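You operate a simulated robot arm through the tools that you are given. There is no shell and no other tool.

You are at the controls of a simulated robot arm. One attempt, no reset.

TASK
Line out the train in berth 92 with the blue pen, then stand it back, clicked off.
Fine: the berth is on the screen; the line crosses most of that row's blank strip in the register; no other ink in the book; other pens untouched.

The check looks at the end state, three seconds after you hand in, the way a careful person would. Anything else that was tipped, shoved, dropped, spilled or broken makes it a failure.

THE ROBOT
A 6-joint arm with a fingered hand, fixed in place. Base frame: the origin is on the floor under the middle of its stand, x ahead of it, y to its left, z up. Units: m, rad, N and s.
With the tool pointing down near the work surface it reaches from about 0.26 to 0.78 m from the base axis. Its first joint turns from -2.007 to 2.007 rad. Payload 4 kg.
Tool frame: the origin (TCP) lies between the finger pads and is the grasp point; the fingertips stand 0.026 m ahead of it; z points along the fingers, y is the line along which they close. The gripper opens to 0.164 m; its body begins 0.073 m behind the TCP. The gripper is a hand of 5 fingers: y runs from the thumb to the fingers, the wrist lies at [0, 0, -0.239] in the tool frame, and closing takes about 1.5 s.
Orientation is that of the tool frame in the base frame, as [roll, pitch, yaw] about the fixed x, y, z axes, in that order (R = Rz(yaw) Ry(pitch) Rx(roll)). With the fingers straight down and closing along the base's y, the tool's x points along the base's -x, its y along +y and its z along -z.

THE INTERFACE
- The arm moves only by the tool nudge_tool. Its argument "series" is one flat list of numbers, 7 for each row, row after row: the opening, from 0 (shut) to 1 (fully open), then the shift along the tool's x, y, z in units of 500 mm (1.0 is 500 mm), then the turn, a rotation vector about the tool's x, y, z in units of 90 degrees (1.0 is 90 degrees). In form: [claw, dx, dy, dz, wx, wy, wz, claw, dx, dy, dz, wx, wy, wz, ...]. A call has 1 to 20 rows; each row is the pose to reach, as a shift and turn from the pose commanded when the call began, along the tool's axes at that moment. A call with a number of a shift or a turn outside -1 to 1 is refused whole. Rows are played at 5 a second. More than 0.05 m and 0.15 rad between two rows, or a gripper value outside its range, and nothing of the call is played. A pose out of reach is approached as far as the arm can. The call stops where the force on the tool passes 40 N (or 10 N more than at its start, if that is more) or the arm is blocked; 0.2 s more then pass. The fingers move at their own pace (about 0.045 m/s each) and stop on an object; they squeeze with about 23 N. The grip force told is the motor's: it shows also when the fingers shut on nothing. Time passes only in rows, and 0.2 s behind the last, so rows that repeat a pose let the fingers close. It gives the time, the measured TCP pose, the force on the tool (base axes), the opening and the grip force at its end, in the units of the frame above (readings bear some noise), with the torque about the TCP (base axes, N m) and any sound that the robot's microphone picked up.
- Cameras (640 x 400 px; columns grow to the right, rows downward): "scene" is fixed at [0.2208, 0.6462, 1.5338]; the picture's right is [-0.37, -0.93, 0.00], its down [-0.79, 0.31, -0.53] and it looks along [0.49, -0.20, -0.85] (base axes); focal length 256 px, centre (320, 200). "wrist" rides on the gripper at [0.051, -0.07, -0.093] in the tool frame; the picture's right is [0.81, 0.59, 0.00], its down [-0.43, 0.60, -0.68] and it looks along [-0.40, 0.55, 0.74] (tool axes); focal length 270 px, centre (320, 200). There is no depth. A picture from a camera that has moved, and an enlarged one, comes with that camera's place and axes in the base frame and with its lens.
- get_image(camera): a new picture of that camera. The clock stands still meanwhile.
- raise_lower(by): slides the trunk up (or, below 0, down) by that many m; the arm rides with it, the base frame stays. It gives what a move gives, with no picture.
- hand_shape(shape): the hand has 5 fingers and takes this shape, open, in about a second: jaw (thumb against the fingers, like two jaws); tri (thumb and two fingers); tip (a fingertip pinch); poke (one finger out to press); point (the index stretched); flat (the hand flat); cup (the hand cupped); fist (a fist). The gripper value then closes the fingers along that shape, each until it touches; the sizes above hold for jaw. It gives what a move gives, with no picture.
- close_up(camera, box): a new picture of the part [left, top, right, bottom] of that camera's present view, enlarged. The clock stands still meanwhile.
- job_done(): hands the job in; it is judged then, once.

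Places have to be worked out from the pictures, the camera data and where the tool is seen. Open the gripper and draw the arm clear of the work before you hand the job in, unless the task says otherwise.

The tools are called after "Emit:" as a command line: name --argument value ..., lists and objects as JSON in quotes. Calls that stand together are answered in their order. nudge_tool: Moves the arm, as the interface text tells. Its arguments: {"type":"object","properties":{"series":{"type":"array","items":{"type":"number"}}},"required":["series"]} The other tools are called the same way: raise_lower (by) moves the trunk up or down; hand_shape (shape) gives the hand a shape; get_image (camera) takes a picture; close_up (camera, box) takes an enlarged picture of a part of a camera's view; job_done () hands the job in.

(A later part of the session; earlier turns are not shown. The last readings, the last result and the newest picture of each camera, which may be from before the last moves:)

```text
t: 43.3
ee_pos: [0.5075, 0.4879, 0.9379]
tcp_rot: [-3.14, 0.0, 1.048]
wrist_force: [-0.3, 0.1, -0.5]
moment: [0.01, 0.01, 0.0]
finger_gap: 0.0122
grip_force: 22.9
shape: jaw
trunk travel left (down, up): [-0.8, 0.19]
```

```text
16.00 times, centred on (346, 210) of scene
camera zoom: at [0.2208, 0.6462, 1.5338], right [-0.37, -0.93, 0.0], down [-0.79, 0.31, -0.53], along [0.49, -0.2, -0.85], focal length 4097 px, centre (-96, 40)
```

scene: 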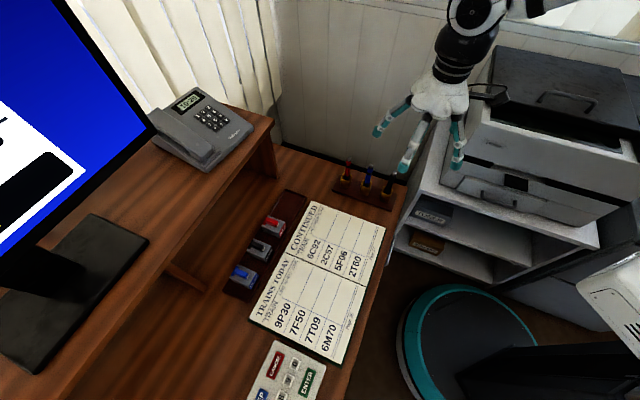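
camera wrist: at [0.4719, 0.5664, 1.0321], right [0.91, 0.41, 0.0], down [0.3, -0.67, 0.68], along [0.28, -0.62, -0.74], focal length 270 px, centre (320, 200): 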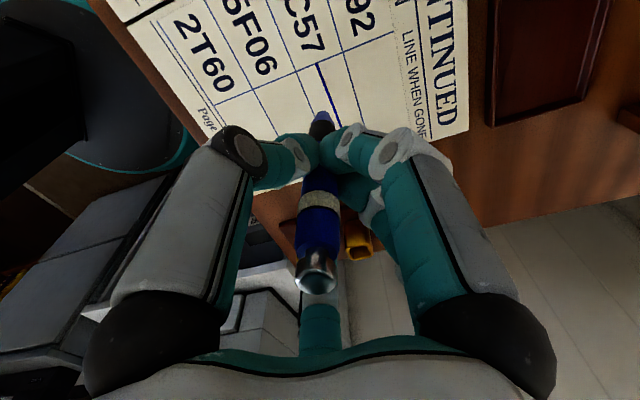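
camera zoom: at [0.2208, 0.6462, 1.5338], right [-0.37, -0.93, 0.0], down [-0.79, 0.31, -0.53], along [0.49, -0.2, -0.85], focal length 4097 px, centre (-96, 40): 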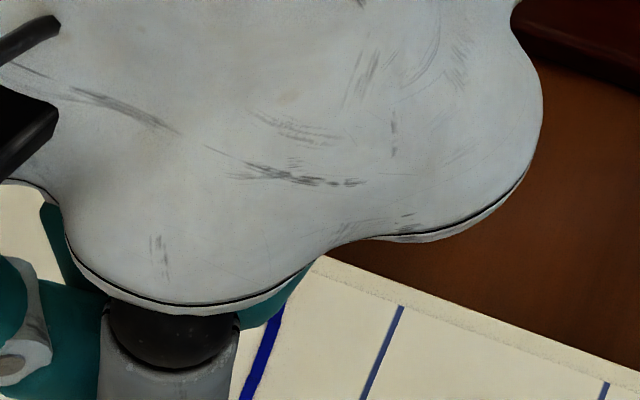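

The line runs right up to the column rule and stops there, centred in the 2C57 strip, nothing beyond. I raise the pen and carry it back above its empty cup.

Emit:
nudge_tool --series '[0, 0, 0, -0.07, 0, 0, 0, 0, 0, 0, -0.13, 0, 0, 0, 0, -0.0293, 0.0718, -0.13, 0, 0, 0, 0, -0.0587, 0.1436, -0.13, 0, 0, 0, 0, -0.088, 0.2154, -0.13, 0, 0, 0, 0, -0.1173, 0.2872, -0.13, 0, 0, 0, 0, -0.1467, 0.359, -0.13, 0, 0, 0, 0, -0.176, 0.4308, -0.13, 0, 0, 0]'

Emit:
get_image --camera "wrist"

Emit:
close_up --camera "scene" --box '[338, 140, 402, 180]'

Emit:
close_up --camera "scene" --box '[296, 190, 392, 250]'

Emit:
close_up --camera "wrist" --box '[260, 40, 388, 140]'

```text
t: 45.1
ee_pos: [0.6522, 0.3032, 1.0001]
tcp_rot: [-3.141, -0.001, 1.051]
wrist_force: [0.3, -0.7, -0.4]
moment: [0.06, 0.01, 0.01]
finger_gap: 0.0126
grip_force: 23.2
shape: jaw
trunk travel left (down, up): [-0.8, 0.19]
```

```text
taken
camera wrist: at [0.6163, 0.3825, 1.0948], right [0.91, 0.41, 0.0], down [0.3, -0.67, 0.68], along [0.28, -0.62, -0.74], focal length 270 px, centre (320, 200)
```

wrist: 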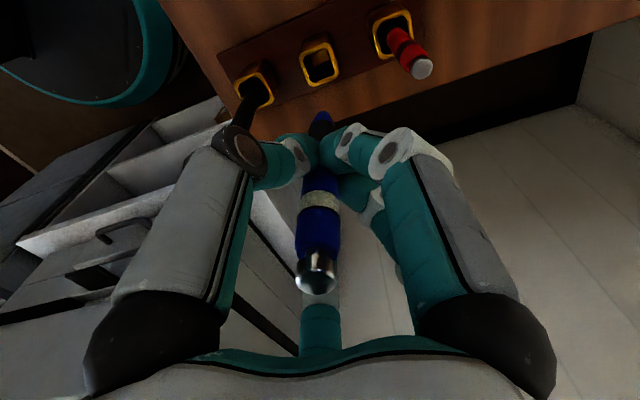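

```text
10.00 times, centred on (370, 160) of scene
camera zoom: at [0.2208, 0.6462, 1.5338], right [-0.37, -0.93, 0.0], down [-0.79, 0.31, -0.53], along [0.49, -0.2, -0.85], focal length 2560 px, centre (-180, 600)
```

zoom: 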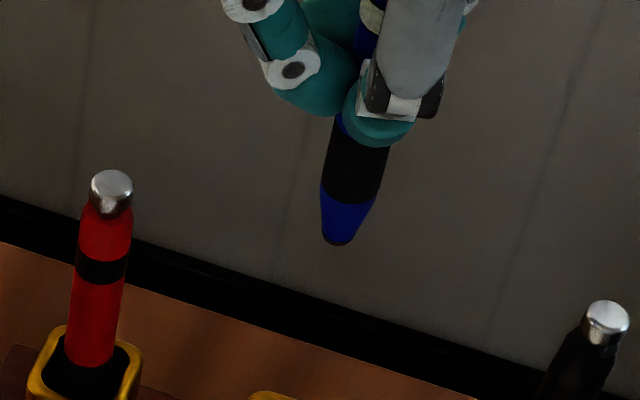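

```text
6.67 times, centred on (344, 220) of scene
camera zoom: at [0.2208, 0.6462, 1.5338], right [-0.37, -0.93, 0.0], down [-0.79, 0.31, -0.53], along [0.49, -0.2, -0.85], focal length 1707 px, centre (160, 67)
```

zoom: 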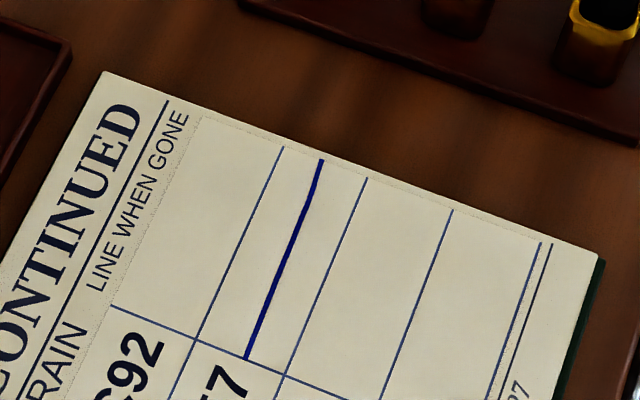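

```text
4.00 times, centred on (324, 90) of wrist
camera zoom: at [0.6163, 0.3825, 1.0948], right [0.91, 0.41, 0.0], down [0.3, -0.67, 0.68], along [0.28, -0.62, -0.74], focal length 1081 px, centre (304, 640)
```

zoom: 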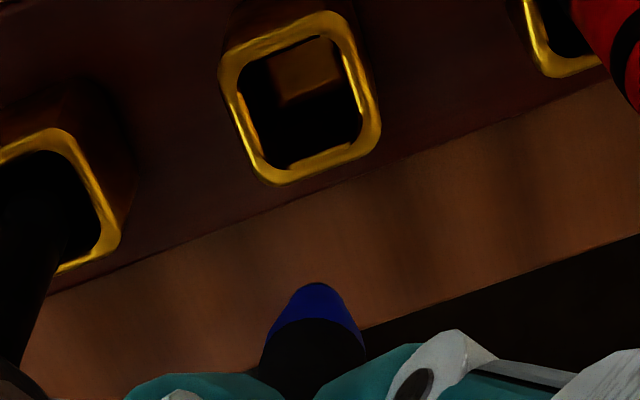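

The line spans the whole blank strip and nothing else is inked. The tip hangs about 6 mm off the cup's centre, so I shift to centre it and lower to just above the rim to check.

Emit:
nudge_tool --series '[0, 0.0002, -0.0117, 0.04, 0, 0, 0, 0, 0.0002, -0.0117, 0.09, 0, 0, 0, 0, 0.0002, -0.0117, 0.14, 0, 0, 0]'

Emit:
close_up --camera "scene" --box '[338, 155, 402, 195]'

Emit:
close_up --camera "wrist" --box '[260, 40, 388, 140]'

```text
t: 45.9
ee_pos: [0.6474, 0.3086, 0.9302]
tcp_rot: [-3.14, 0.001, 1.05]
wrist_force: [-0.2, 0.1, -0.1]
moment: [0.01, 0.02, -0.02]
finger_gap: 0.0124
grip_force: 22.9
shape: jaw
trunk travel left (down, up): [-0.8, 0.19]
```

```text
10.00 times, centred on (370, 175) of scene
camera zoom: at [0.2208, 0.6462, 1.5338], right [-0.37, -0.93, 0.0], down [-0.79, 0.31, -0.53], along [0.49, -0.2, -0.85], focal length 2560 px, centre (-180, 450)
```

zoom: 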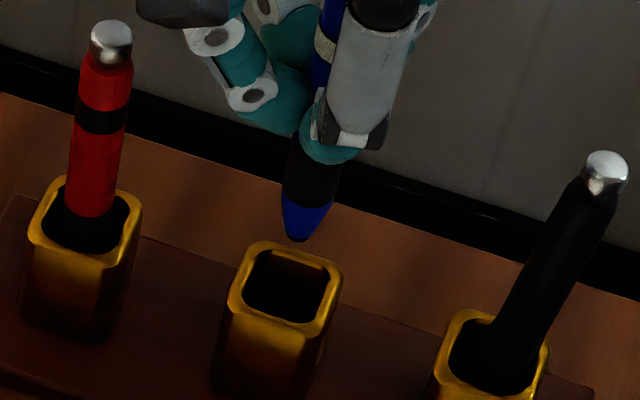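

```text
4.00 times, centred on (324, 90) of wrist
camera zoom: at [0.6118, 0.3863, 1.0245], right [0.91, 0.41, 0.0], down [0.3, -0.67, 0.68], along [0.28, -0.62, -0.74], focal length 1081 px, centre (304, 640)
```

zoom: 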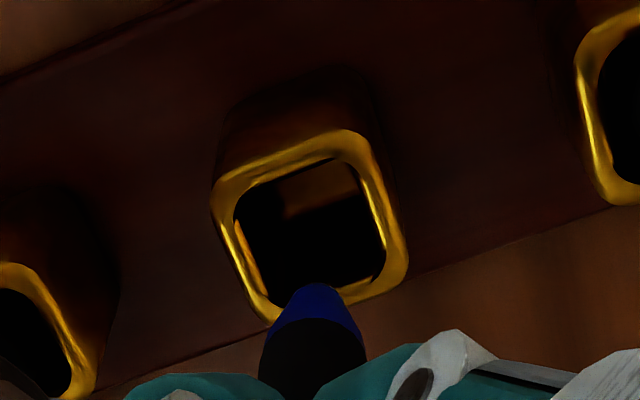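

Both views agree the tip is centred over the cup opening. I lower it in, finishing with small steps to feel the bottom.

Emit:
nudge_tool --series '[0, 0, 0, 0.03, 0, 0, 0, 0, 0, 0, 0.06, 0, 0, 0, 0, 0, 0, 0.09, 0, 0, 0, 0, 0, 0, 0.12, 0, 0, 0, 0, 0, 0, 0.134, 0, 0, 0]'

Emit:
close_up --camera "scene" --box '[338, 155, 402, 195]'

Emit:
get_image --camera "wrist"

```text
t: 47.1
ee_pos: [0.6472, 0.3076, 0.8627]
tcp_rot: [-3.139, 0.001, 1.048]
wrist_force: [0.4, -0.4, -0.4]
moment: [-0.01, 0.01, -0.02]
finger_gap: 0.0122
grip_force: 23.2
shape: jaw
trunk travel left (down, up): [-0.8, 0.19]
```

```text
10.00 times, centred on (370, 175) of scene
camera zoom: at [0.2208, 0.6462, 1.5338], right [-0.37, -0.93, 0.0], down [-0.79, 0.31, -0.53], along [0.49, -0.2, -0.85], focal length 2560 px, centre (-180, 450)
```

zoom: 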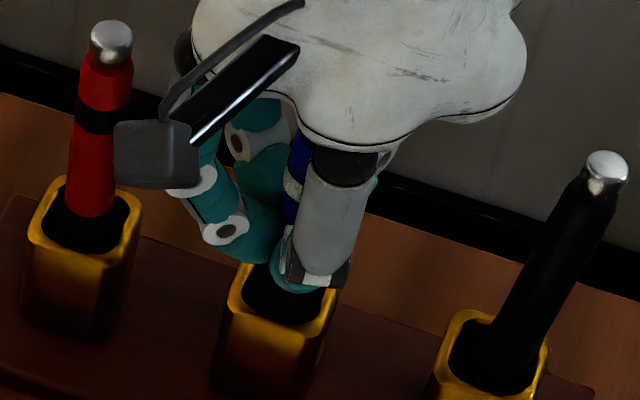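

```text
taken
camera wrist: at [0.6105, 0.3862, 0.9573], right [0.91, 0.41, 0.0], down [0.3, -0.67, 0.68], along [0.28, -0.62, -0.74], focal length 270 px, centre (320, 200)
```

wrist: 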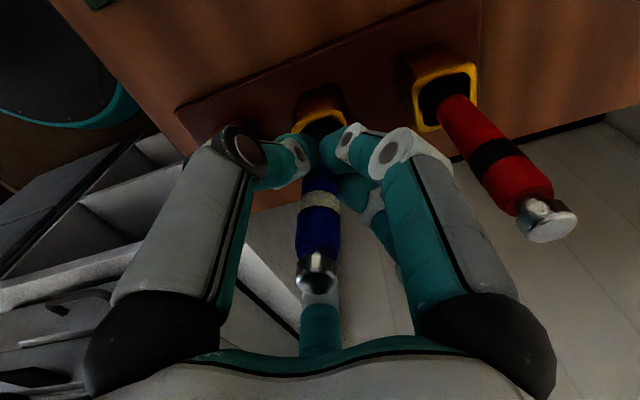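

The pen is going into the cup with no force. I lower on in small steps to find the bottom.

Emit:
nudge_tool --series '[0, 0, 0, 0.004, 0, 0, 0, 0, 0, 0, 0.008, 0, 0, 0, 0, 0, 0, 0.012, 0, 0, 0]'

```text
t: 47.9
ee_pos: [0.6462, 0.3075, 0.8592]
tcp_rot: [-3.141, -0.001, 1.05]
wrist_force: [0.4, 0.1, 0.0]
moment: [-0.02, -0.01, 0.02]
finger_gap: 0.0125
grip_force: 23.3
shape: jaw
trunk travel left (down, up): [-0.8, 0.19]
```

No force yet at 0.859. I continue down 1 mm at a time.

Emit:
nudge_tool --series '[0, 0, 0, 0.002, 0, 0, 0, 0, 0, 0, 0.004, 0, 0, 0, 0, 0, 0, 0.006, 0, 0, 0]'

```text
t: 48.7
ee_pos: [0.6471, 0.309, 0.8546]
tcp_rot: [-3.14, 0.0, 1.049]
wrist_force: [-0.4, 0.3, -0.5]
moment: [-0.02, -0.02, -0.03]
finger_gap: 0.0124
grip_force: 23.1
shape: jaw
trunk travel left (down, up): [-0.8, 0.19]
```

Still free at the original grasp height, so the pen has slid up slightly in the hand. I go down a few more millimetres; the fingertips are still about 2 cm above the rim.

Emit:
nudge_tool --series '[0, 0, 0, 0.002, 0, 0, 0, 0, 0, 0, 0.004, 0, 0, 0, 0, 0, 0, 0.006, 0, 0, 0]'

Emit:
close_up --camera "scene" --box '[338, 155, 402, 195]'

Emit:
get_image --camera "wrist"

```text
t: 49.5
ee_pos: [0.6463, 0.3075, 0.8527]
tcp_rot: [3.141, -0.002, 1.049]
wrist_force: [-0.2, 0.3, 8.7]
moment: [0.03, 0.01, -0.01]
finger_gap: 0.0126
grip_force: 22.6
shape: jaw
trunk travel left (down, up): [-0.8, 0.19]
```

```text
10.00 times, centred on (370, 175) of scene
camera zoom: at [0.2208, 0.6462, 1.5338], right [-0.37, -0.93, 0.0], down [-0.79, 0.31, -0.53], along [0.49, -0.2, -0.85], focal length 2560 px, centre (-180, 450)
```

zoom: 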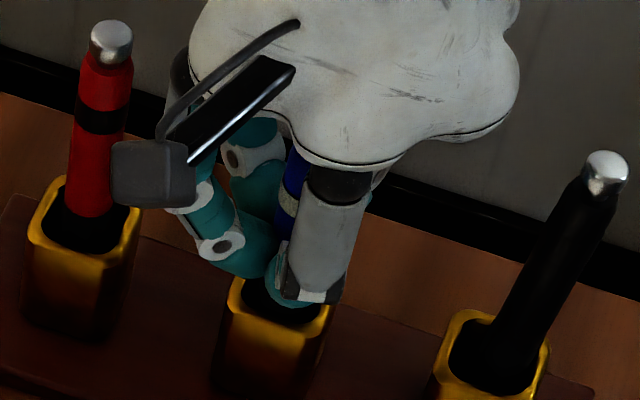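

```text
taken
camera wrist: at [0.6108, 0.3859, 0.948], right [0.91, 0.41, 0.0], down [0.3, -0.67, 0.68], along [0.28, -0.62, -0.74], focal length 270 px, centre (320, 200)
```

wrist: 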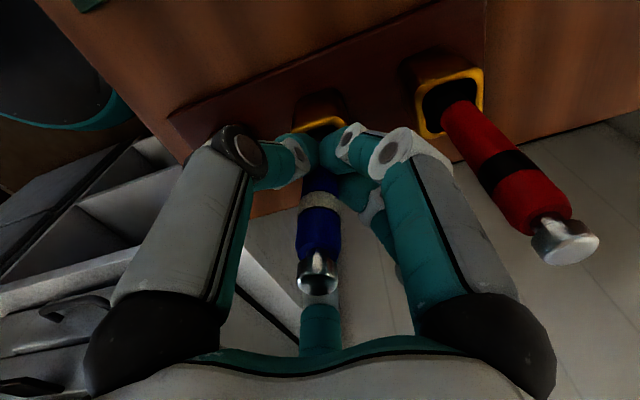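

Bottom reached (8.7 N). I ease up about 1 mm to unload, then open the fingers to the 0.4 cage and look at how the pen stands.

Emit:
nudge_tool --series '[0, 0, 0, -0.0018, 0, 0, 0, 0.1, 0, 0, -0.0018, 0, 0, 0, 0.2, 0, 0, -0.0018, 0, 0, 0, 0.3, 0, 0, -0.0018, 0, 0, 0, 0.4, 0, 0, -0.0018, 0, 0, 0, 0.4, 0, 0, -0.0018, 0, 0, 0, 0.4, 0, 0, -0.0018, 0, 0, 0]'

Emit:
close_up --camera "scene" --box '[338, 155, 402, 195]'

Emit:
get_image --camera "wrist"

```text
t: 51.1
ee_pos: [0.6464, 0.3065, 0.853]
tcp_rot: [-3.141, 0.0, 1.05]
wrist_force: [-0.7, -1.2, 0.0]
moment: [-0.01, -0.02, 0.04]
finger_gap: 0.065
grip_force: 0.0
shape: jaw
trunk travel left (down, up): [-0.8, 0.19]
```

```text
10.00 times, centred on (370, 175) of scene
camera zoom: at [0.2208, 0.6462, 1.5338], right [-0.37, -0.93, 0.0], down [-0.79, 0.31, -0.53], along [0.49, -0.2, -0.85], focal length 2560 px, centre (-180, 450)
```

zoom: 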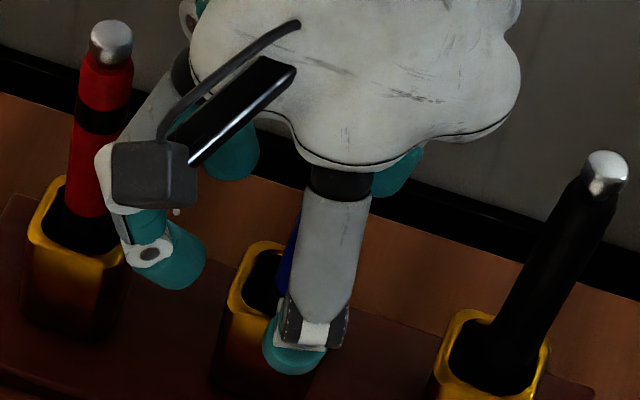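

```text
taken
camera wrist: at [0.6107, 0.3856, 0.9476], right [0.91, 0.41, 0.0], down [0.3, -0.67, 0.68], along [0.28, -0.62, -0.74], focal length 270 px, centre (320, 200)
```

wrist: 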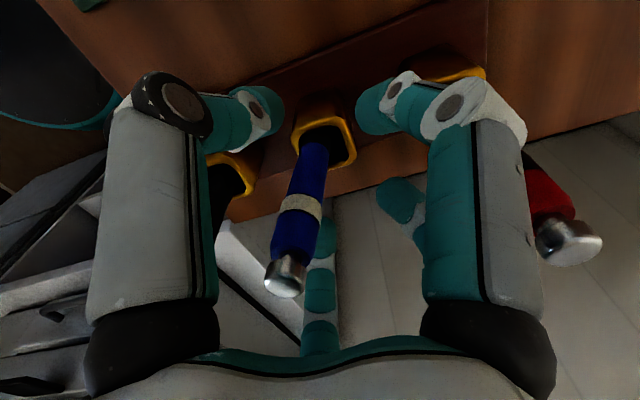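

The pen is released and leans slightly in its cup toward the gap between fingers, so I can lift straight up clear of it.

Emit:
nudge_tool --series '[0.4, 0, 0, -0.03, 0, 0, 0, 0.4, 0, 0, -0.07, 0, 0, 0, 0.4, 0, 0, -0.12, 0, 0, 0, 0.4, 0, 0, -0.17, 0, 0, 0, 0.4, 0, 0, -0.22, 0, 0, 0, 0.4, 0, 0, -0.3, 0, 0, 0, 0.4, 0, 0, -0.38, 0, 0, 0]'

Emit:
close_up --camera "scene" --box '[338, 150, 402, 190]'

Emit:
close_up --camera "wrist" --box '[230, 0, 450, 138]'

```text
t: 52.7
ee_pos: [0.647, 0.3054, 1.0441]
tcp_rot: [-3.138, -0.001, 1.05]
wrist_force: [0.2, -0.3, 0.2]
moment: [-0.01, 0.0, 0.0]
finger_gap: 0.0652
grip_force: 0.0
shape: jaw
trunk travel left (down, up): [-0.8, 0.19]
```

```text
10.00 times, centred on (370, 170) of scene
camera zoom: at [0.2208, 0.6462, 1.5338], right [-0.37, -0.93, 0.0], down [-0.79, 0.31, -0.53], along [0.49, -0.2, -0.85], focal length 2560 px, centre (-180, 500)
```

zoom: 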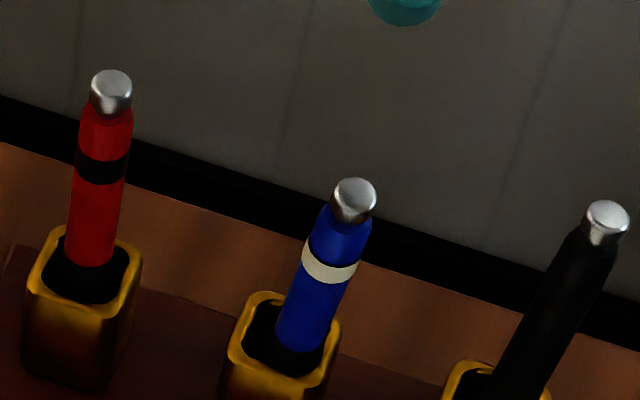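

```text
2.90 times, centred on (340, 69) of wrist
camera zoom: at [0.6115, 0.3849, 1.1383], right [0.91, 0.41, 0.0], down [0.3, -0.67, 0.68], along [0.28, -0.62, -0.74], focal length 783 px, centre (262, 580)
```

zoom: 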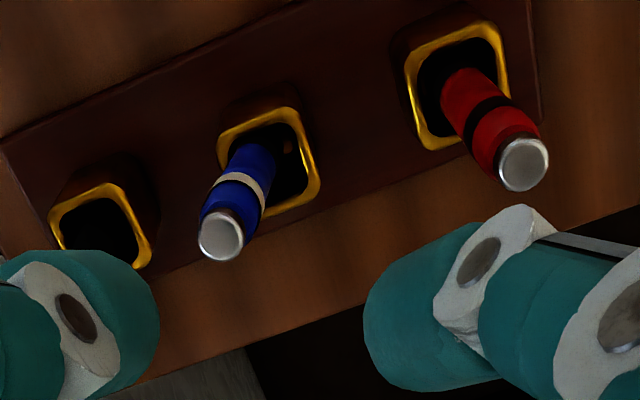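

I see the black pen's top has shifted about 18 mm since before the grasp: a finger hidden from both views must have brushed it during the lowering. I will deal with that after finishing the blue pen. Blue's button is now at about (0.6345, 0.3045, 0.898); I take the poke shape and move above it.

Emit:
hand_shape --shape "poke"

Emit:
nudge_tool --series '[1, -0.0112, -0.0146, 0.03, 0, 0, 0, 1, -0.0112, -0.0146, 0.1, 0, 0, 0, 1, -0.0112, -0.0146, 0.16, 0, 0, 0, 1, -0.0112, -0.0146, 0.196, 0, 0, 0]'

Emit:
close_up --camera "scene" --box '[338, 140, 402, 180]'

Emit:
close_up --camera "wrist" --box '[240, 70, 400, 170]'

Emit:
get_image --camera "wrist"

```text
t: 53.6
ee_pos: [0.6477, 0.3062, 1.0422]
tcp_rot: [-3.141, 0.0, 1.049]
wrist_force: [-0.3, 0.0, -0.3]
moment: [-0.02, -0.03, 0.01]
finger_gap: 0.0003
grip_force: 0.0
shape: poke
trunk travel left (down, up): [-0.8, 0.19]
```

```text
t: 54.6
ee_pos: [0.6395, 0.307, 0.9445]
tcp_rot: [-3.138, 0.002, 1.049]
wrist_force: [0.1, -0.1, -0.3]
moment: [-0.03, 0.01, 0.02]
finger_gap: 0.0
grip_force: 0.1
shape: poke
trunk travel left (down, up): [-0.8, 0.19]
```

```text
10.00 times, centred on (370, 160) of scene
camera zoom: at [0.2208, 0.6462, 1.5338], right [-0.37, -0.93, 0.0], down [-0.79, 0.31, -0.53], along [0.49, -0.2, -0.85], focal length 2560 px, centre (-180, 600)
```

zoom: 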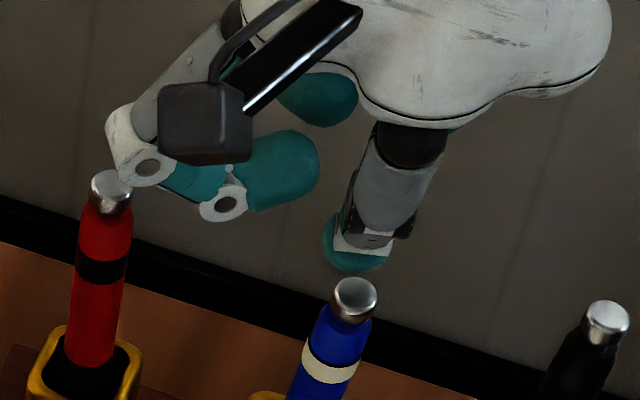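

```text
4.00 times, centred on (320, 120) of wrist
camera zoom: at [0.6035, 0.3859, 1.0381], right [0.91, 0.41, 0.0], down [0.3, -0.67, 0.68], along [0.28, -0.62, -0.74], focal length 1081 px, centre (320, 520)
```

zoom: 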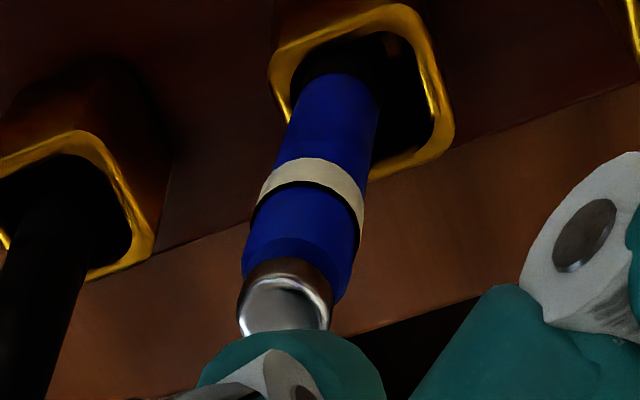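

```text
taken
camera wrist: at [0.6035, 0.3859, 1.0381], right [0.91, 0.41, 0.0], down [0.3, -0.67, 0.68], along [0.28, -0.62, -0.74], focal length 270 px, centre (320, 200)
```

wrist: 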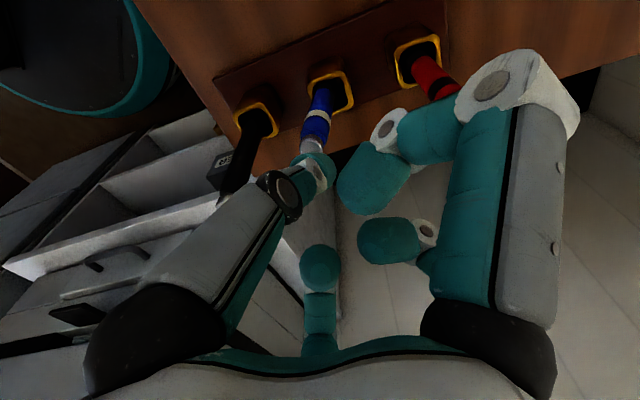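

The fingertip is within 3 mm of the button's axis; I trim that and lower close to the button.

Emit:
nudge_tool --series '[1, -0.0048, -0.0042, 0.01, 0, 0, 0, 1, -0.0048, -0.0042, 0.022, 0, 0, 0, 1, -0.0048, -0.0042, 0.03, 0, 0, 0, 1, -0.0048, -0.0042, 0.034, 0, 0, 0]'

Emit:
close_up --camera "scene" --box '[338, 140, 402, 180]'

Emit:
close_up --camera "wrist" --box '[240, 70, 400, 170]'

```text
t: 55.6
ee_pos: [0.6339, 0.3058, 0.9282]
tcp_rot: [-3.14, 0.001, 1.049]
wrist_force: [0.6, -0.6, 0.6]
moment: [0.01, -0.01, 0.0]
finger_gap: 0.0002
grip_force: 0.0
shape: poke
trunk travel left (down, up): [-0.8, 0.19]
```

```text
10.00 times, centred on (370, 160) of scene
camera zoom: at [0.2208, 0.6462, 1.5338], right [-0.37, -0.93, 0.0], down [-0.79, 0.31, -0.53], along [0.49, -0.2, -0.85], focal length 2560 px, centre (-180, 600)
```

zoom: 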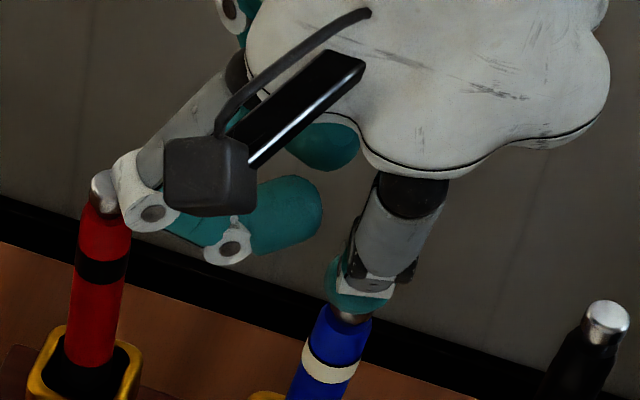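

```text
4.00 times, centred on (320, 120) of wrist
camera zoom: at [0.5989, 0.3844, 1.0224], right [0.91, 0.41, 0.0], down [0.3, -0.67, 0.68], along [0.28, -0.62, -0.74], focal length 1081 px, centre (320, 520)
```

zoom: 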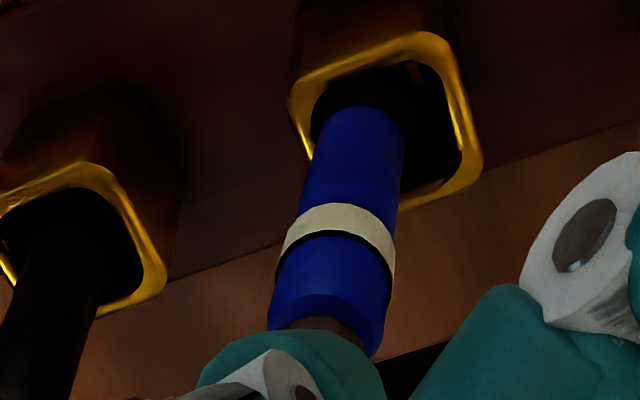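

Fingertip is directly over the button. I press in 1 mm steps and stop at the click.

Emit:
nudge_tool --series '[1, 0, 0, 0.002, 0, 0, 0, 1, 0, 0, 0.004, 0, 0, 0, 1, 0, 0, 0.006, 0, 0, 0]'

```text
t: 56.4
ee_pos: [0.635, 0.3046, 0.9256]
tcp_rot: [-3.14, -0.001, 1.049]
wrist_force: [0.9, 0.1, 1.6]
moment: [0.01, 0.02, 0.0]
finger_gap: 0.0002
grip_force: 0.0
shape: poke
trunk travel left (down, up): [-0.8, 0.19]
```

Light contact, 1.6 N. I keep going a little.

Emit:
nudge_tool --series '[1, 0, 0, 0.002, 0, 0, 0, 1, 0, 0, 0.004, 0, 0, 0]'

```text
t: 57.0
ee_pos: [0.6347, 0.306, 0.9233]
tcp_rot: [3.141, 0.0, 1.05]
wrist_force: [-0.1, -0.1, 2.3]
moment: [0.03, -0.05, -0.02]
finger_gap: 0.0001
grip_force: 0.0
shape: poke
trunk travel left (down, up): [-0.8, 0.19]
heard: click
```

A click was heard. I lift straight up, clear of the pens, and check the band.

Emit:
nudge_tool --series '[1, 0, 0, -0.01, 0, 0, 0, 1, 0, 0, -0.06, 0, 0, 0, 1, 0, 0, -0.14, 0, 0, 0, 1, 0, 0, -0.22, 0, 0, 0, 1, 0, 0, -0.3, 0, 0, 0]'

Emit:
close_up --camera "scene" --box '[338, 150, 418, 200]'

Emit:
close_up --camera "wrist" --box '[210, 0, 430, 138]'

```text
t: 58.2
ee_pos: [0.633, 0.3051, 1.0724]
tcp_rot: [-3.138, 0.001, 1.05]
wrist_force: [-0.7, -0.3, -0.6]
moment: [-0.01, 0.01, 0.01]
finger_gap: 0.0002
grip_force: 0.1
shape: poke
trunk travel left (down, up): [-0.8, 0.19]
```

```text
8.00 times, centred on (378, 175) of scene
camera zoom: at [0.2208, 0.6462, 1.5338], right [-0.37, -0.93, 0.0], down [-0.79, 0.31, -0.53], along [0.49, -0.2, -0.85], focal length 2048 px, centre (-144, 400)
```

zoom: 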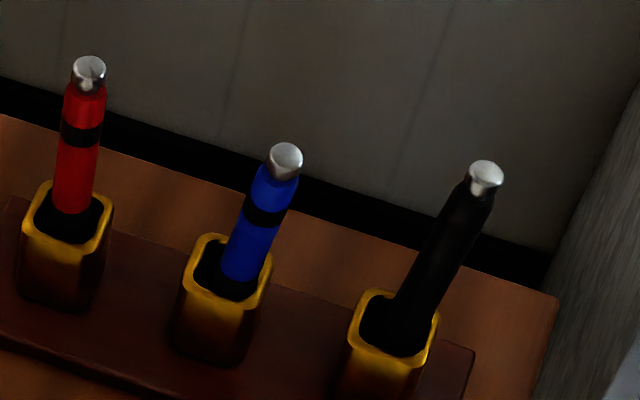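

```text
2.90 times, centred on (320, 69) of wrist
camera zoom: at [0.5983, 0.3839, 1.1669], right [0.91, 0.41, 0.0], down [0.3, -0.67, 0.68], along [0.28, -0.62, -0.74], focal length 783 px, centre (320, 580)
```

zoom: 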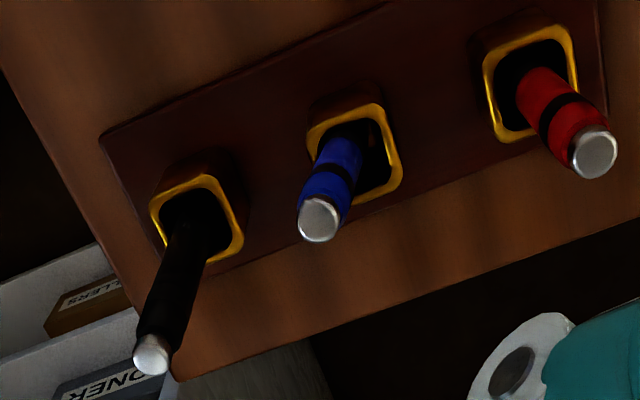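

Blue is clicked off (band black) and stands in its cup. The black pen leans about 14° in its cup and stood upright before, so I want to set it right. First I rise and look at the hand's hidden side in the 0.4 cage, to learn what brushed it.

Emit:
nudge_tool --series '[1, 0, 0, -0.08, 0, 0, 0, 1, 0, 0, -0.12, 0, 0, 0]'

Emit:
hand_shape --shape "jaw"

Emit:
nudge_tool --series '[0.4, 0, 0, 0, 0, 0, 0.09, 0.4, 0, 0, 0, 0, 0, 0.18, 0.4, 0, 0, 0, 0, 0, 0.27, 0.4, 0, 0, 0, 0, 0, 0.36, 0.4, 0, 0, 0, 0, 0, 0.45, 0.4, 0, 0, 0, 0, 0, 0.54, 0.4, 0, 0, 0, 0, 0, 0.63, 0.4, 0, 0, 0, 0, 0, 0.72, 0.4, 0, 0, 0, 0, 0, 0.81]'

Emit:
close_up --camera "scene" --box '[320, 40, 480, 140]'

Emit:
get_image --camera "scene"

```text
t: 58.8
ee_pos: [0.6344, 0.3066, 1.1325]
tcp_rot: [-3.138, 0.003, 1.048]
wrist_force: [-1.4, -0.1, -1.1]
moment: [0.0, 0.04, 0.02]
finger_gap: 0.0001
grip_force: 0.1
shape: poke
trunk travel left (down, up): [-0.8, 0.19]
```

```text
t: 59.7
ee_pos: [0.6355, 0.3069, 1.132]
tcp_rot: [-3.14, 0.001, 1.049]
wrist_force: [-1.1, 1.3, -0.3]
moment: [0.03, 0.02, 0.01]
finger_gap: 0.1639
grip_force: 0.0
shape: jaw
trunk travel left (down, up): [-0.8, 0.19]
```

```text
t: 61.7
ee_pos: [0.6358, 0.3037, 1.1338]
tcp_rot: [3.14, 0.001, -0.225]
wrist_force: [0.4, 0.0, -0.2]
moment: [0.0, -0.02, 0.0]
finger_gap: 0.0661
grip_force: 0.0
shape: jaw
trunk travel left (down, up): [-0.8, 0.19]
```

```text
4.00 times, centred on (400, 90) of scene
camera zoom: at [0.2208, 0.6462, 1.5338], right [-0.37, -0.93, 0.0], down [-0.79, 0.31, -0.53], along [0.49, -0.2, -0.85], focal length 1024 px, centre (0, 640)
```

zoom: 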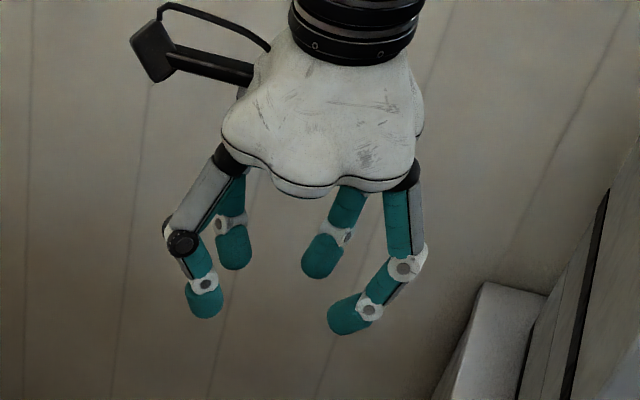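

```text
taken
```

scene: 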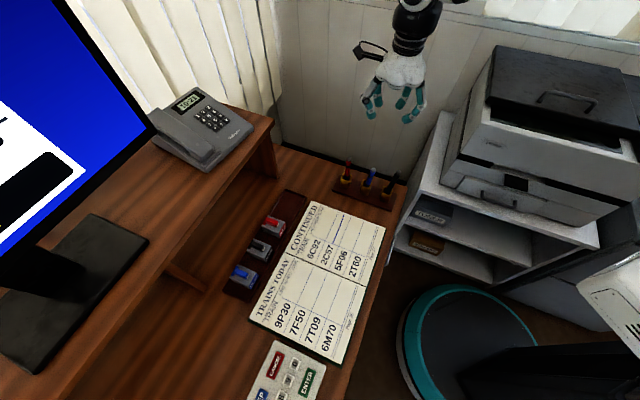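

I see only four fingers plus a lobe facing the camera, nothing obvious on that side. I zoom in on the hand and on the pens to be sure.

Emit:
close_up --camera "scene" --box '[352, 50, 448, 130]'

Emit:
get_image --camera "wrist"

Emit:
close_up --camera "scene" --box '[374, 160, 422, 210]'

```text
5.00 times, centred on (400, 90) of scene
camera zoom: at [0.2208, 0.6462, 1.5338], right [-0.37, -0.93, 0.0], down [-0.79, 0.31, -0.53], along [0.49, -0.2, -0.85], focal length 1280 px, centre (-80, 750)
```

zoom: 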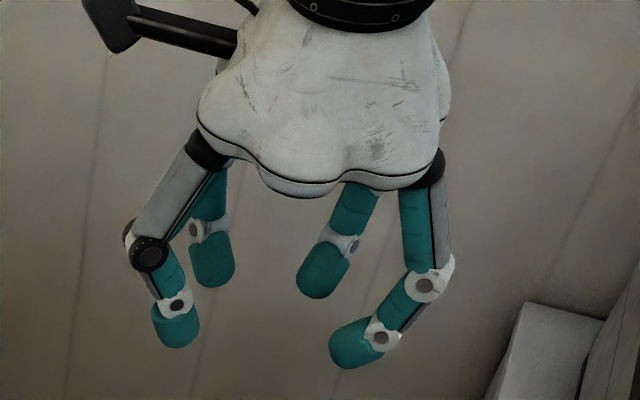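

```text
taken
camera wrist: at [0.6993, 0.3616, 1.2273], right [0.66, -0.75, 0.0], down [-0.55, -0.48, 0.68], along [-0.51, -0.44, -0.74], focal length 270 px, centre (320, 200)
```

wrist: 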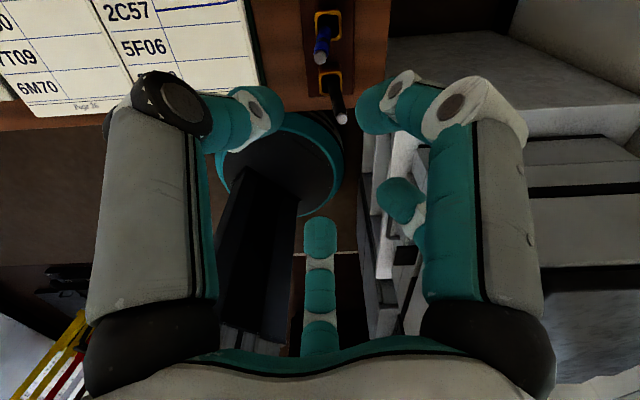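

```text
8.00 times, centred on (398, 185) of scene
camera zoom: at [0.2208, 0.6462, 1.5338], right [-0.37, -0.93, 0.0], down [-0.79, 0.31, -0.53], along [0.49, -0.2, -0.85], focal length 2048 px, centre (-304, 320)
```

zoom: 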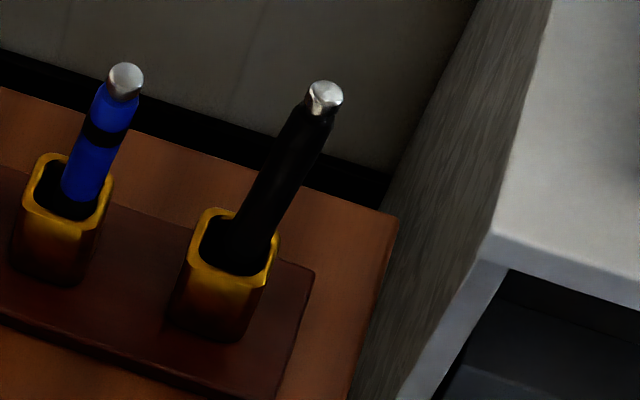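

The hand shows four fingers and an empty lobe that faced the black pen, so something on that side, unseen, brushed it. I will regrasp the black pen gently along its own tilt and set it upright again. I move above it with a yaw (70°) that leaves blue in a finger gap.

Emit:
nudge_tool --series '[0.4, -0.0055, 0.0136, 0, 0, 0, -0.0921, 0.4, -0.011, 0.0272, 0, 0, 0, -0.1842, 0.4, -0.0165, 0.0407, 0, 0, 0, -0.2763, 0.4, -0.022, 0.0543, 0, 0, 0, -0.3684, 0.4, -0.0275, 0.0679, 0, 0, 0, -0.4605, 0.4, -0.033, 0.0815, 0, 0, 0, -0.5526, 0.4, -0.0385, 0.0951, 0.03, 0, 0, -0.6447, 0.4, -0.044, 0.1086, 0.07, 0, 0, -0.7368, 0.4, -0.0495, 0.1222, 0.11, 0, 0, -0.8289, 0.4, -0.055, 0.1358, 0.148, 0, 0, -0.921]'

Emit:
get_image --camera "wrist"

Emit:
close_up --camera "scene" --box '[340, 80, 468, 200]'

```text
t: 63.9
ee_pos: [0.5934, 0.2444, 1.0589]
tcp_rot: [-3.139, -0.001, 1.224]
wrist_force: [-0.5, -0.2, -0.3]
moment: [0.01, -0.02, -0.01]
finger_gap: 0.066
grip_force: 0.1
shape: jaw
trunk travel left (down, up): [-0.8, 0.19]
```

```text
taken
camera wrist: at [0.5444, 0.316, 1.1532], right [0.83, 0.56, 0.0], down [0.41, -0.61, 0.68], along [0.38, -0.56, -0.74], focal length 270 px, centre (320, 200)
```

wrist: 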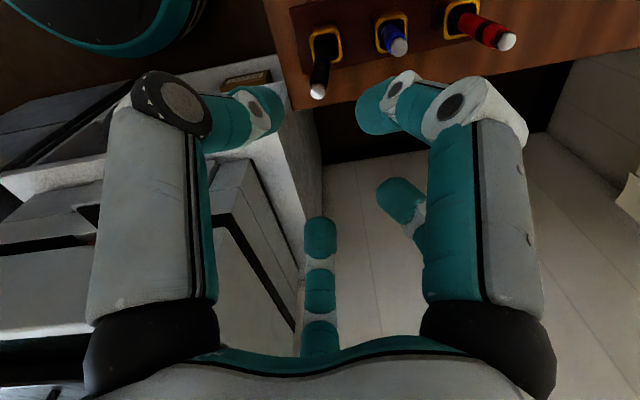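

```text
3.33 times, centred on (404, 140) of scene
camera zoom: at [0.2208, 0.6462, 1.5338], right [-0.37, -0.93, 0.0], down [-0.79, 0.31, -0.53], along [0.49, -0.2, -0.85], focal length 854 px, centre (40, 400)
```

zoom: 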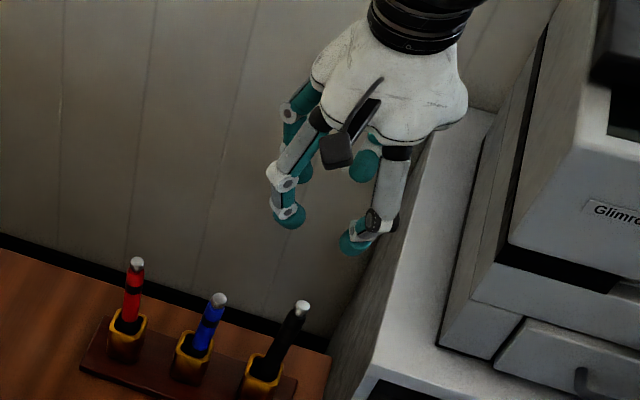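

The cabinet top is low and the printer is over 20 cm away, so there is room at the black pen. I zoom in to measure its axis from both cameras.

Emit:
close_up --camera "wrist" --box '[280, 0, 440, 110]'

Emit:
close_up --camera "scene" --box '[366, 160, 430, 210]'

```text
3.64 times, centred on (360, 55) of wrist
camera zoom: at [0.5444, 0.316, 1.1532], right [0.83, 0.56, 0.0], down [0.41, -0.61, 0.68], along [0.38, -0.56, -0.74], focal length 983 px, centre (174, 727)
```

zoom: 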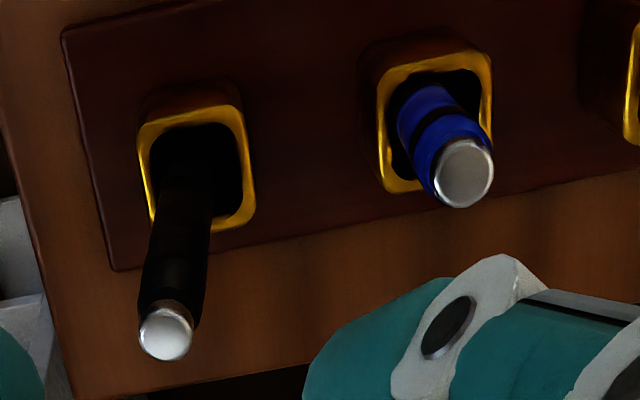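

```text
8.00 times, centred on (398, 185) of scene
camera zoom: at [0.2208, 0.6462, 1.5338], right [-0.37, -0.93, 0.0], down [-0.79, 0.31, -0.53], along [0.49, -0.2, -0.85], focal length 2048 px, centre (-304, 320)
```

zoom: 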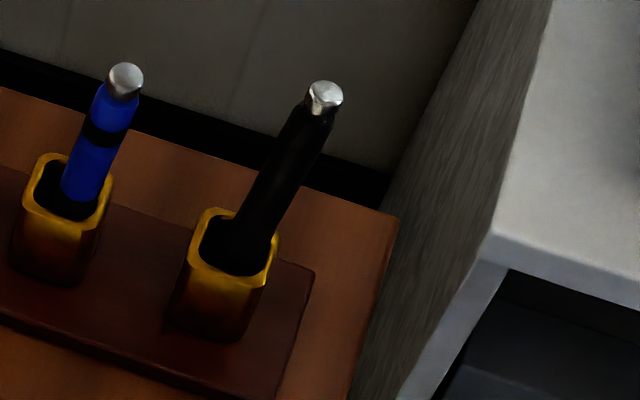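

The black pen's tip is still centred in its cup; it just leans about 7° toward −y. A gentler fix than gripping is to lower the cage around it and close only to a slightly larger gap than the pen, which nudges it upright without squeezing. I move over its original axis (0.5965, 0.252) and lower partway.

Emit:
nudge_tool --series '[0.4, 0.0162, 0.0008, 0.05, 0, 0, 0, 0.4, 0.0162, 0.0008, 0.12, 0, 0, 0, 0.4, 0.0162, 0.0008, 0.19, 0, 0, 0, 0.4, 0.0162, 0.0008, 0.25, 0, 0, 0]'

Emit:
get_image --camera "wrist"

Emit:
close_up --camera "scene" --box '[340, 120, 436, 200]'

```text
t: 64.9
ee_pos: [0.5962, 0.2553, 0.935]
tcp_rot: [-3.141, 0.0, 1.224]
wrist_force: [0.3, 0.2, -0.3]
moment: [0.01, 0.03, 0.02]
finger_gap: 0.066
grip_force: 0.1
shape: jaw
trunk travel left (down, up): [-0.8, 0.19]
```

```text
taken
camera wrist: at [0.5466, 0.3263, 1.0294], right [0.83, 0.56, 0.0], down [0.41, -0.61, 0.68], along [0.38, -0.56, -0.74], focal length 270 px, centre (320, 200)
```

wrist: 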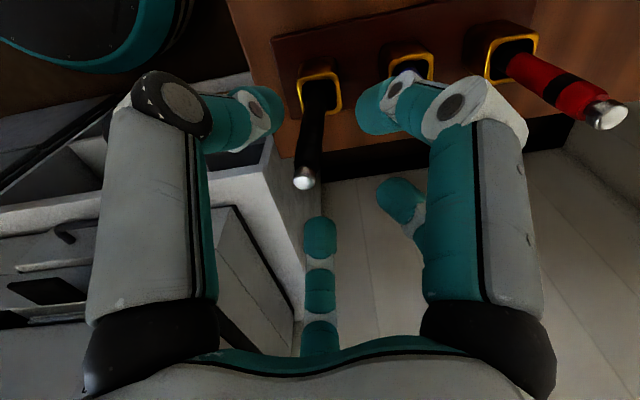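

```text
5.00 times, centred on (388, 160) of scene
camera zoom: at [0.2208, 0.6462, 1.5338], right [-0.37, -0.93, 0.0], down [-0.79, 0.31, -0.53], along [0.49, -0.2, -0.85], focal length 1280 px, centre (-20, 400)
```

zoom: 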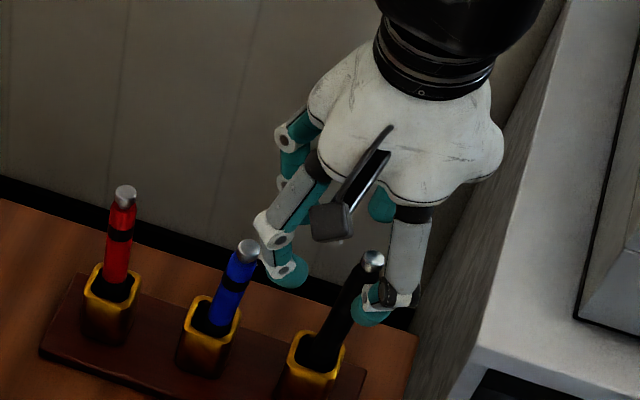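

The black pen's leaning top is inside the cage with clearance all round, and blue is about 2 cm clear of the fingers. I trim 2–3 mm onto the pen's original axis and lower to grasp height, still open.

Emit:
nudge_tool --series '[0.4, -0.0038, 0.004, 0.03, 0, 0, 0, 0.4, -0.0038, 0.004, 0.07, 0, 0, 0, 0.4, -0.0038, 0.004, 0.11, 0, 0, 0, 0.4, -0.0038, 0.004, 0.15, 0, 0, 0]'

Emit:
get_image --camera "wrist"

Emit:
close_up --camera "scene" --box '[340, 130, 436, 210]'

```text
t: 65.9
ee_pos: [0.5969, 0.2503, 0.8597]
tcp_rot: [-3.139, 0.0, 1.224]
wrist_force: [0.1, 0.4, -0.7]
moment: [-0.01, 0.0, 0.01]
finger_gap: 0.0659
grip_force: 0.0
shape: jaw
trunk travel left (down, up): [-0.8, 0.19]
```

```text
taken
camera wrist: at [0.5482, 0.3228, 0.9533], right [0.83, 0.56, 0.0], down [0.41, -0.61, 0.68], along [0.38, -0.56, -0.74], focal length 270 px, centre (320, 200)
```

wrist: 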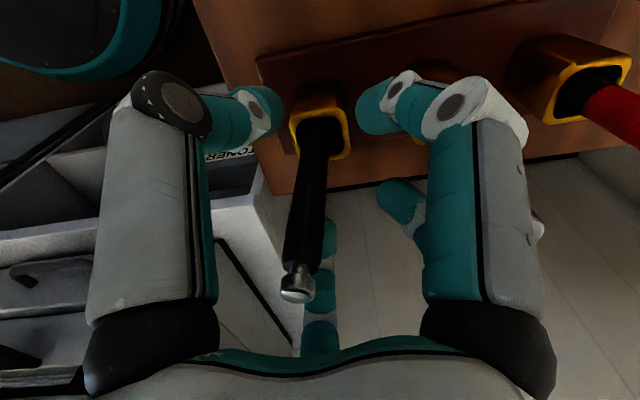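

```text
5.00 times, centred on (388, 170) of scene
camera zoom: at [0.2208, 0.6462, 1.5338], right [-0.37, -0.93, 0.0], down [-0.79, 0.31, -0.53], along [0.49, -0.2, -0.85], focal length 1280 px, centre (-20, 350)
```

zoom: 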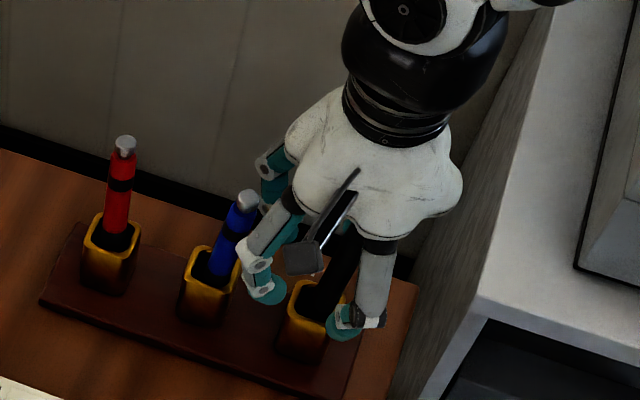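

All clear: black inside the open cage, blue and red unmoved. I close slowly to about a 20 mm gap, wider than the 12 mm pen, to nudge it upright without gripping.

Emit:
nudge_tool --series '[0.36, 0, 0, 0, 0, 0, 0, 0.32, 0, 0, 0, 0, 0, 0, 0.28, 0, 0, 0, 0, 0, 0, 0.25, 0, 0, 0, 0, 0, 0, 0.22, 0, 0, 0, 0, 0, 0, 0.19, 0, 0, 0, 0, 0, 0, 0.16, 0, 0, 0, 0, 0, 0, 0.14, 0, 0, 0, 0, 0, 0, 0.12, 0, 0, 0, 0, 0, 0, 0.12, 0, 0, 0, 0, 0, 0, 0.12, 0, 0, 0, 0, 0, 0]'

Emit:
get_image --camera "wrist"

Emit:
close_up --camera "scene" --box '[340, 130, 436, 210]'

```text
t: 68.3
ee_pos: [0.597, 0.2508, 0.8606]
tcp_rot: [-3.14, -0.001, 1.222]
wrist_force: [-0.3, 0.1, 0.4]
moment: [0.04, 0.0, 0.0]
finger_gap: 0.02
grip_force: 0.0
shape: jaw
trunk travel left (down, up): [-0.8, 0.19]
```

```text
taken
camera wrist: at [0.5479, 0.3227, 0.9537], right [0.83, 0.56, 0.0], down [0.41, -0.61, 0.68], along [0.38, -0.56, -0.74], focal length 270 px, centre (320, 200)
```

wrist: 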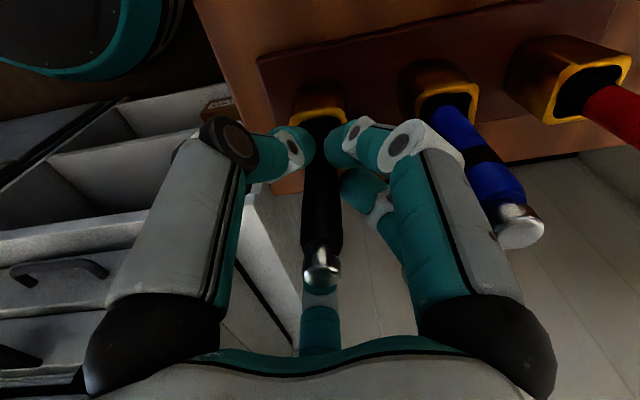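

```text
5.00 times, centred on (388, 170) of scene
camera zoom: at [0.2208, 0.6462, 1.5338], right [-0.37, -0.93, 0.0], down [-0.79, 0.31, -0.53], along [0.49, -0.2, -0.85], focal length 1280 px, centre (-20, 350)
```

zoom: 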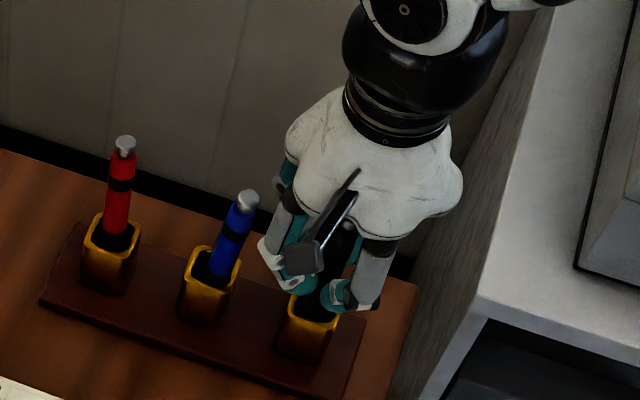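

The pen's top is back at (0.597, 0.252), its original upright place, and the fingers are not squeezing. I open slowly and watch whether it stays up.

Emit:
nudge_tool --series '[0.12, 0, 0, 0, 0, 0, 0, 0.14, 0, 0, 0, 0, 0, 0, 0.16, 0, 0, 0, 0, 0, 0, 0.19, 0, 0, 0, 0, 0, 0, 0.22, 0, 0, 0, 0, 0, 0, 0.26, 0, 0, 0, 0, 0, 0, 0.3, 0, 0, 0, 0, 0, 0, 0.35, 0, 0, 0, 0, 0, 0, 0.4, 0, 0, 0, 0, 0, 0, 0.4, 0, 0, 0, 0, 0, 0]'

Emit:
get_image --camera "wrist"

Emit:
close_up --camera "scene" --box '[340, 130, 436, 210]'

```text
t: 70.5
ee_pos: [0.5965, 0.2504, 0.8596]
tcp_rot: [-3.139, 0.0, 1.224]
wrist_force: [0.1, -1.0, -0.3]
moment: [0.04, -0.01, 0.0]
finger_gap: 0.065
grip_force: 0.1
shape: jaw
trunk travel left (down, up): [-0.8, 0.19]
```

```text
taken
camera wrist: at [0.5479, 0.3227, 0.9537], right [0.83, 0.56, 0.0], down [0.41, -0.61, 0.68], along [0.38, -0.56, -0.74], focal length 270 px, centre (320, 200)
```

wrist: 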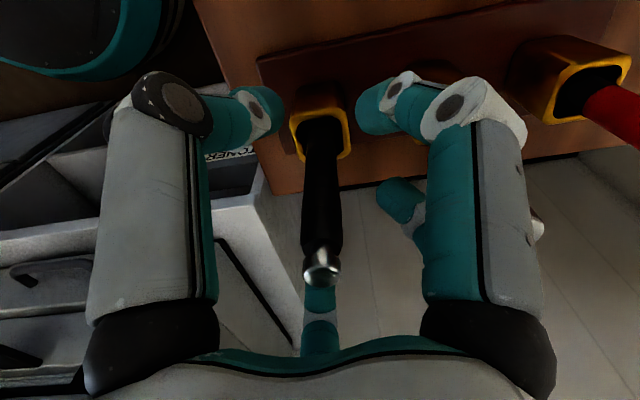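

```text
5.00 times, centred on (388, 170) of scene
camera zoom: at [0.2208, 0.6462, 1.5338], right [-0.37, -0.93, 0.0], down [-0.79, 0.31, -0.53], along [0.49, -0.2, -0.85], focal length 1280 px, centre (-20, 350)
```

zoom: 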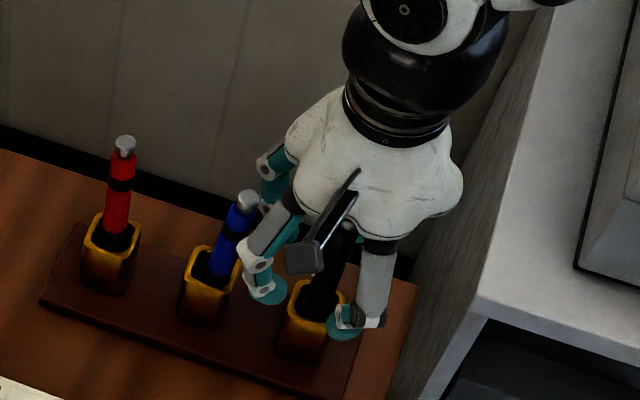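

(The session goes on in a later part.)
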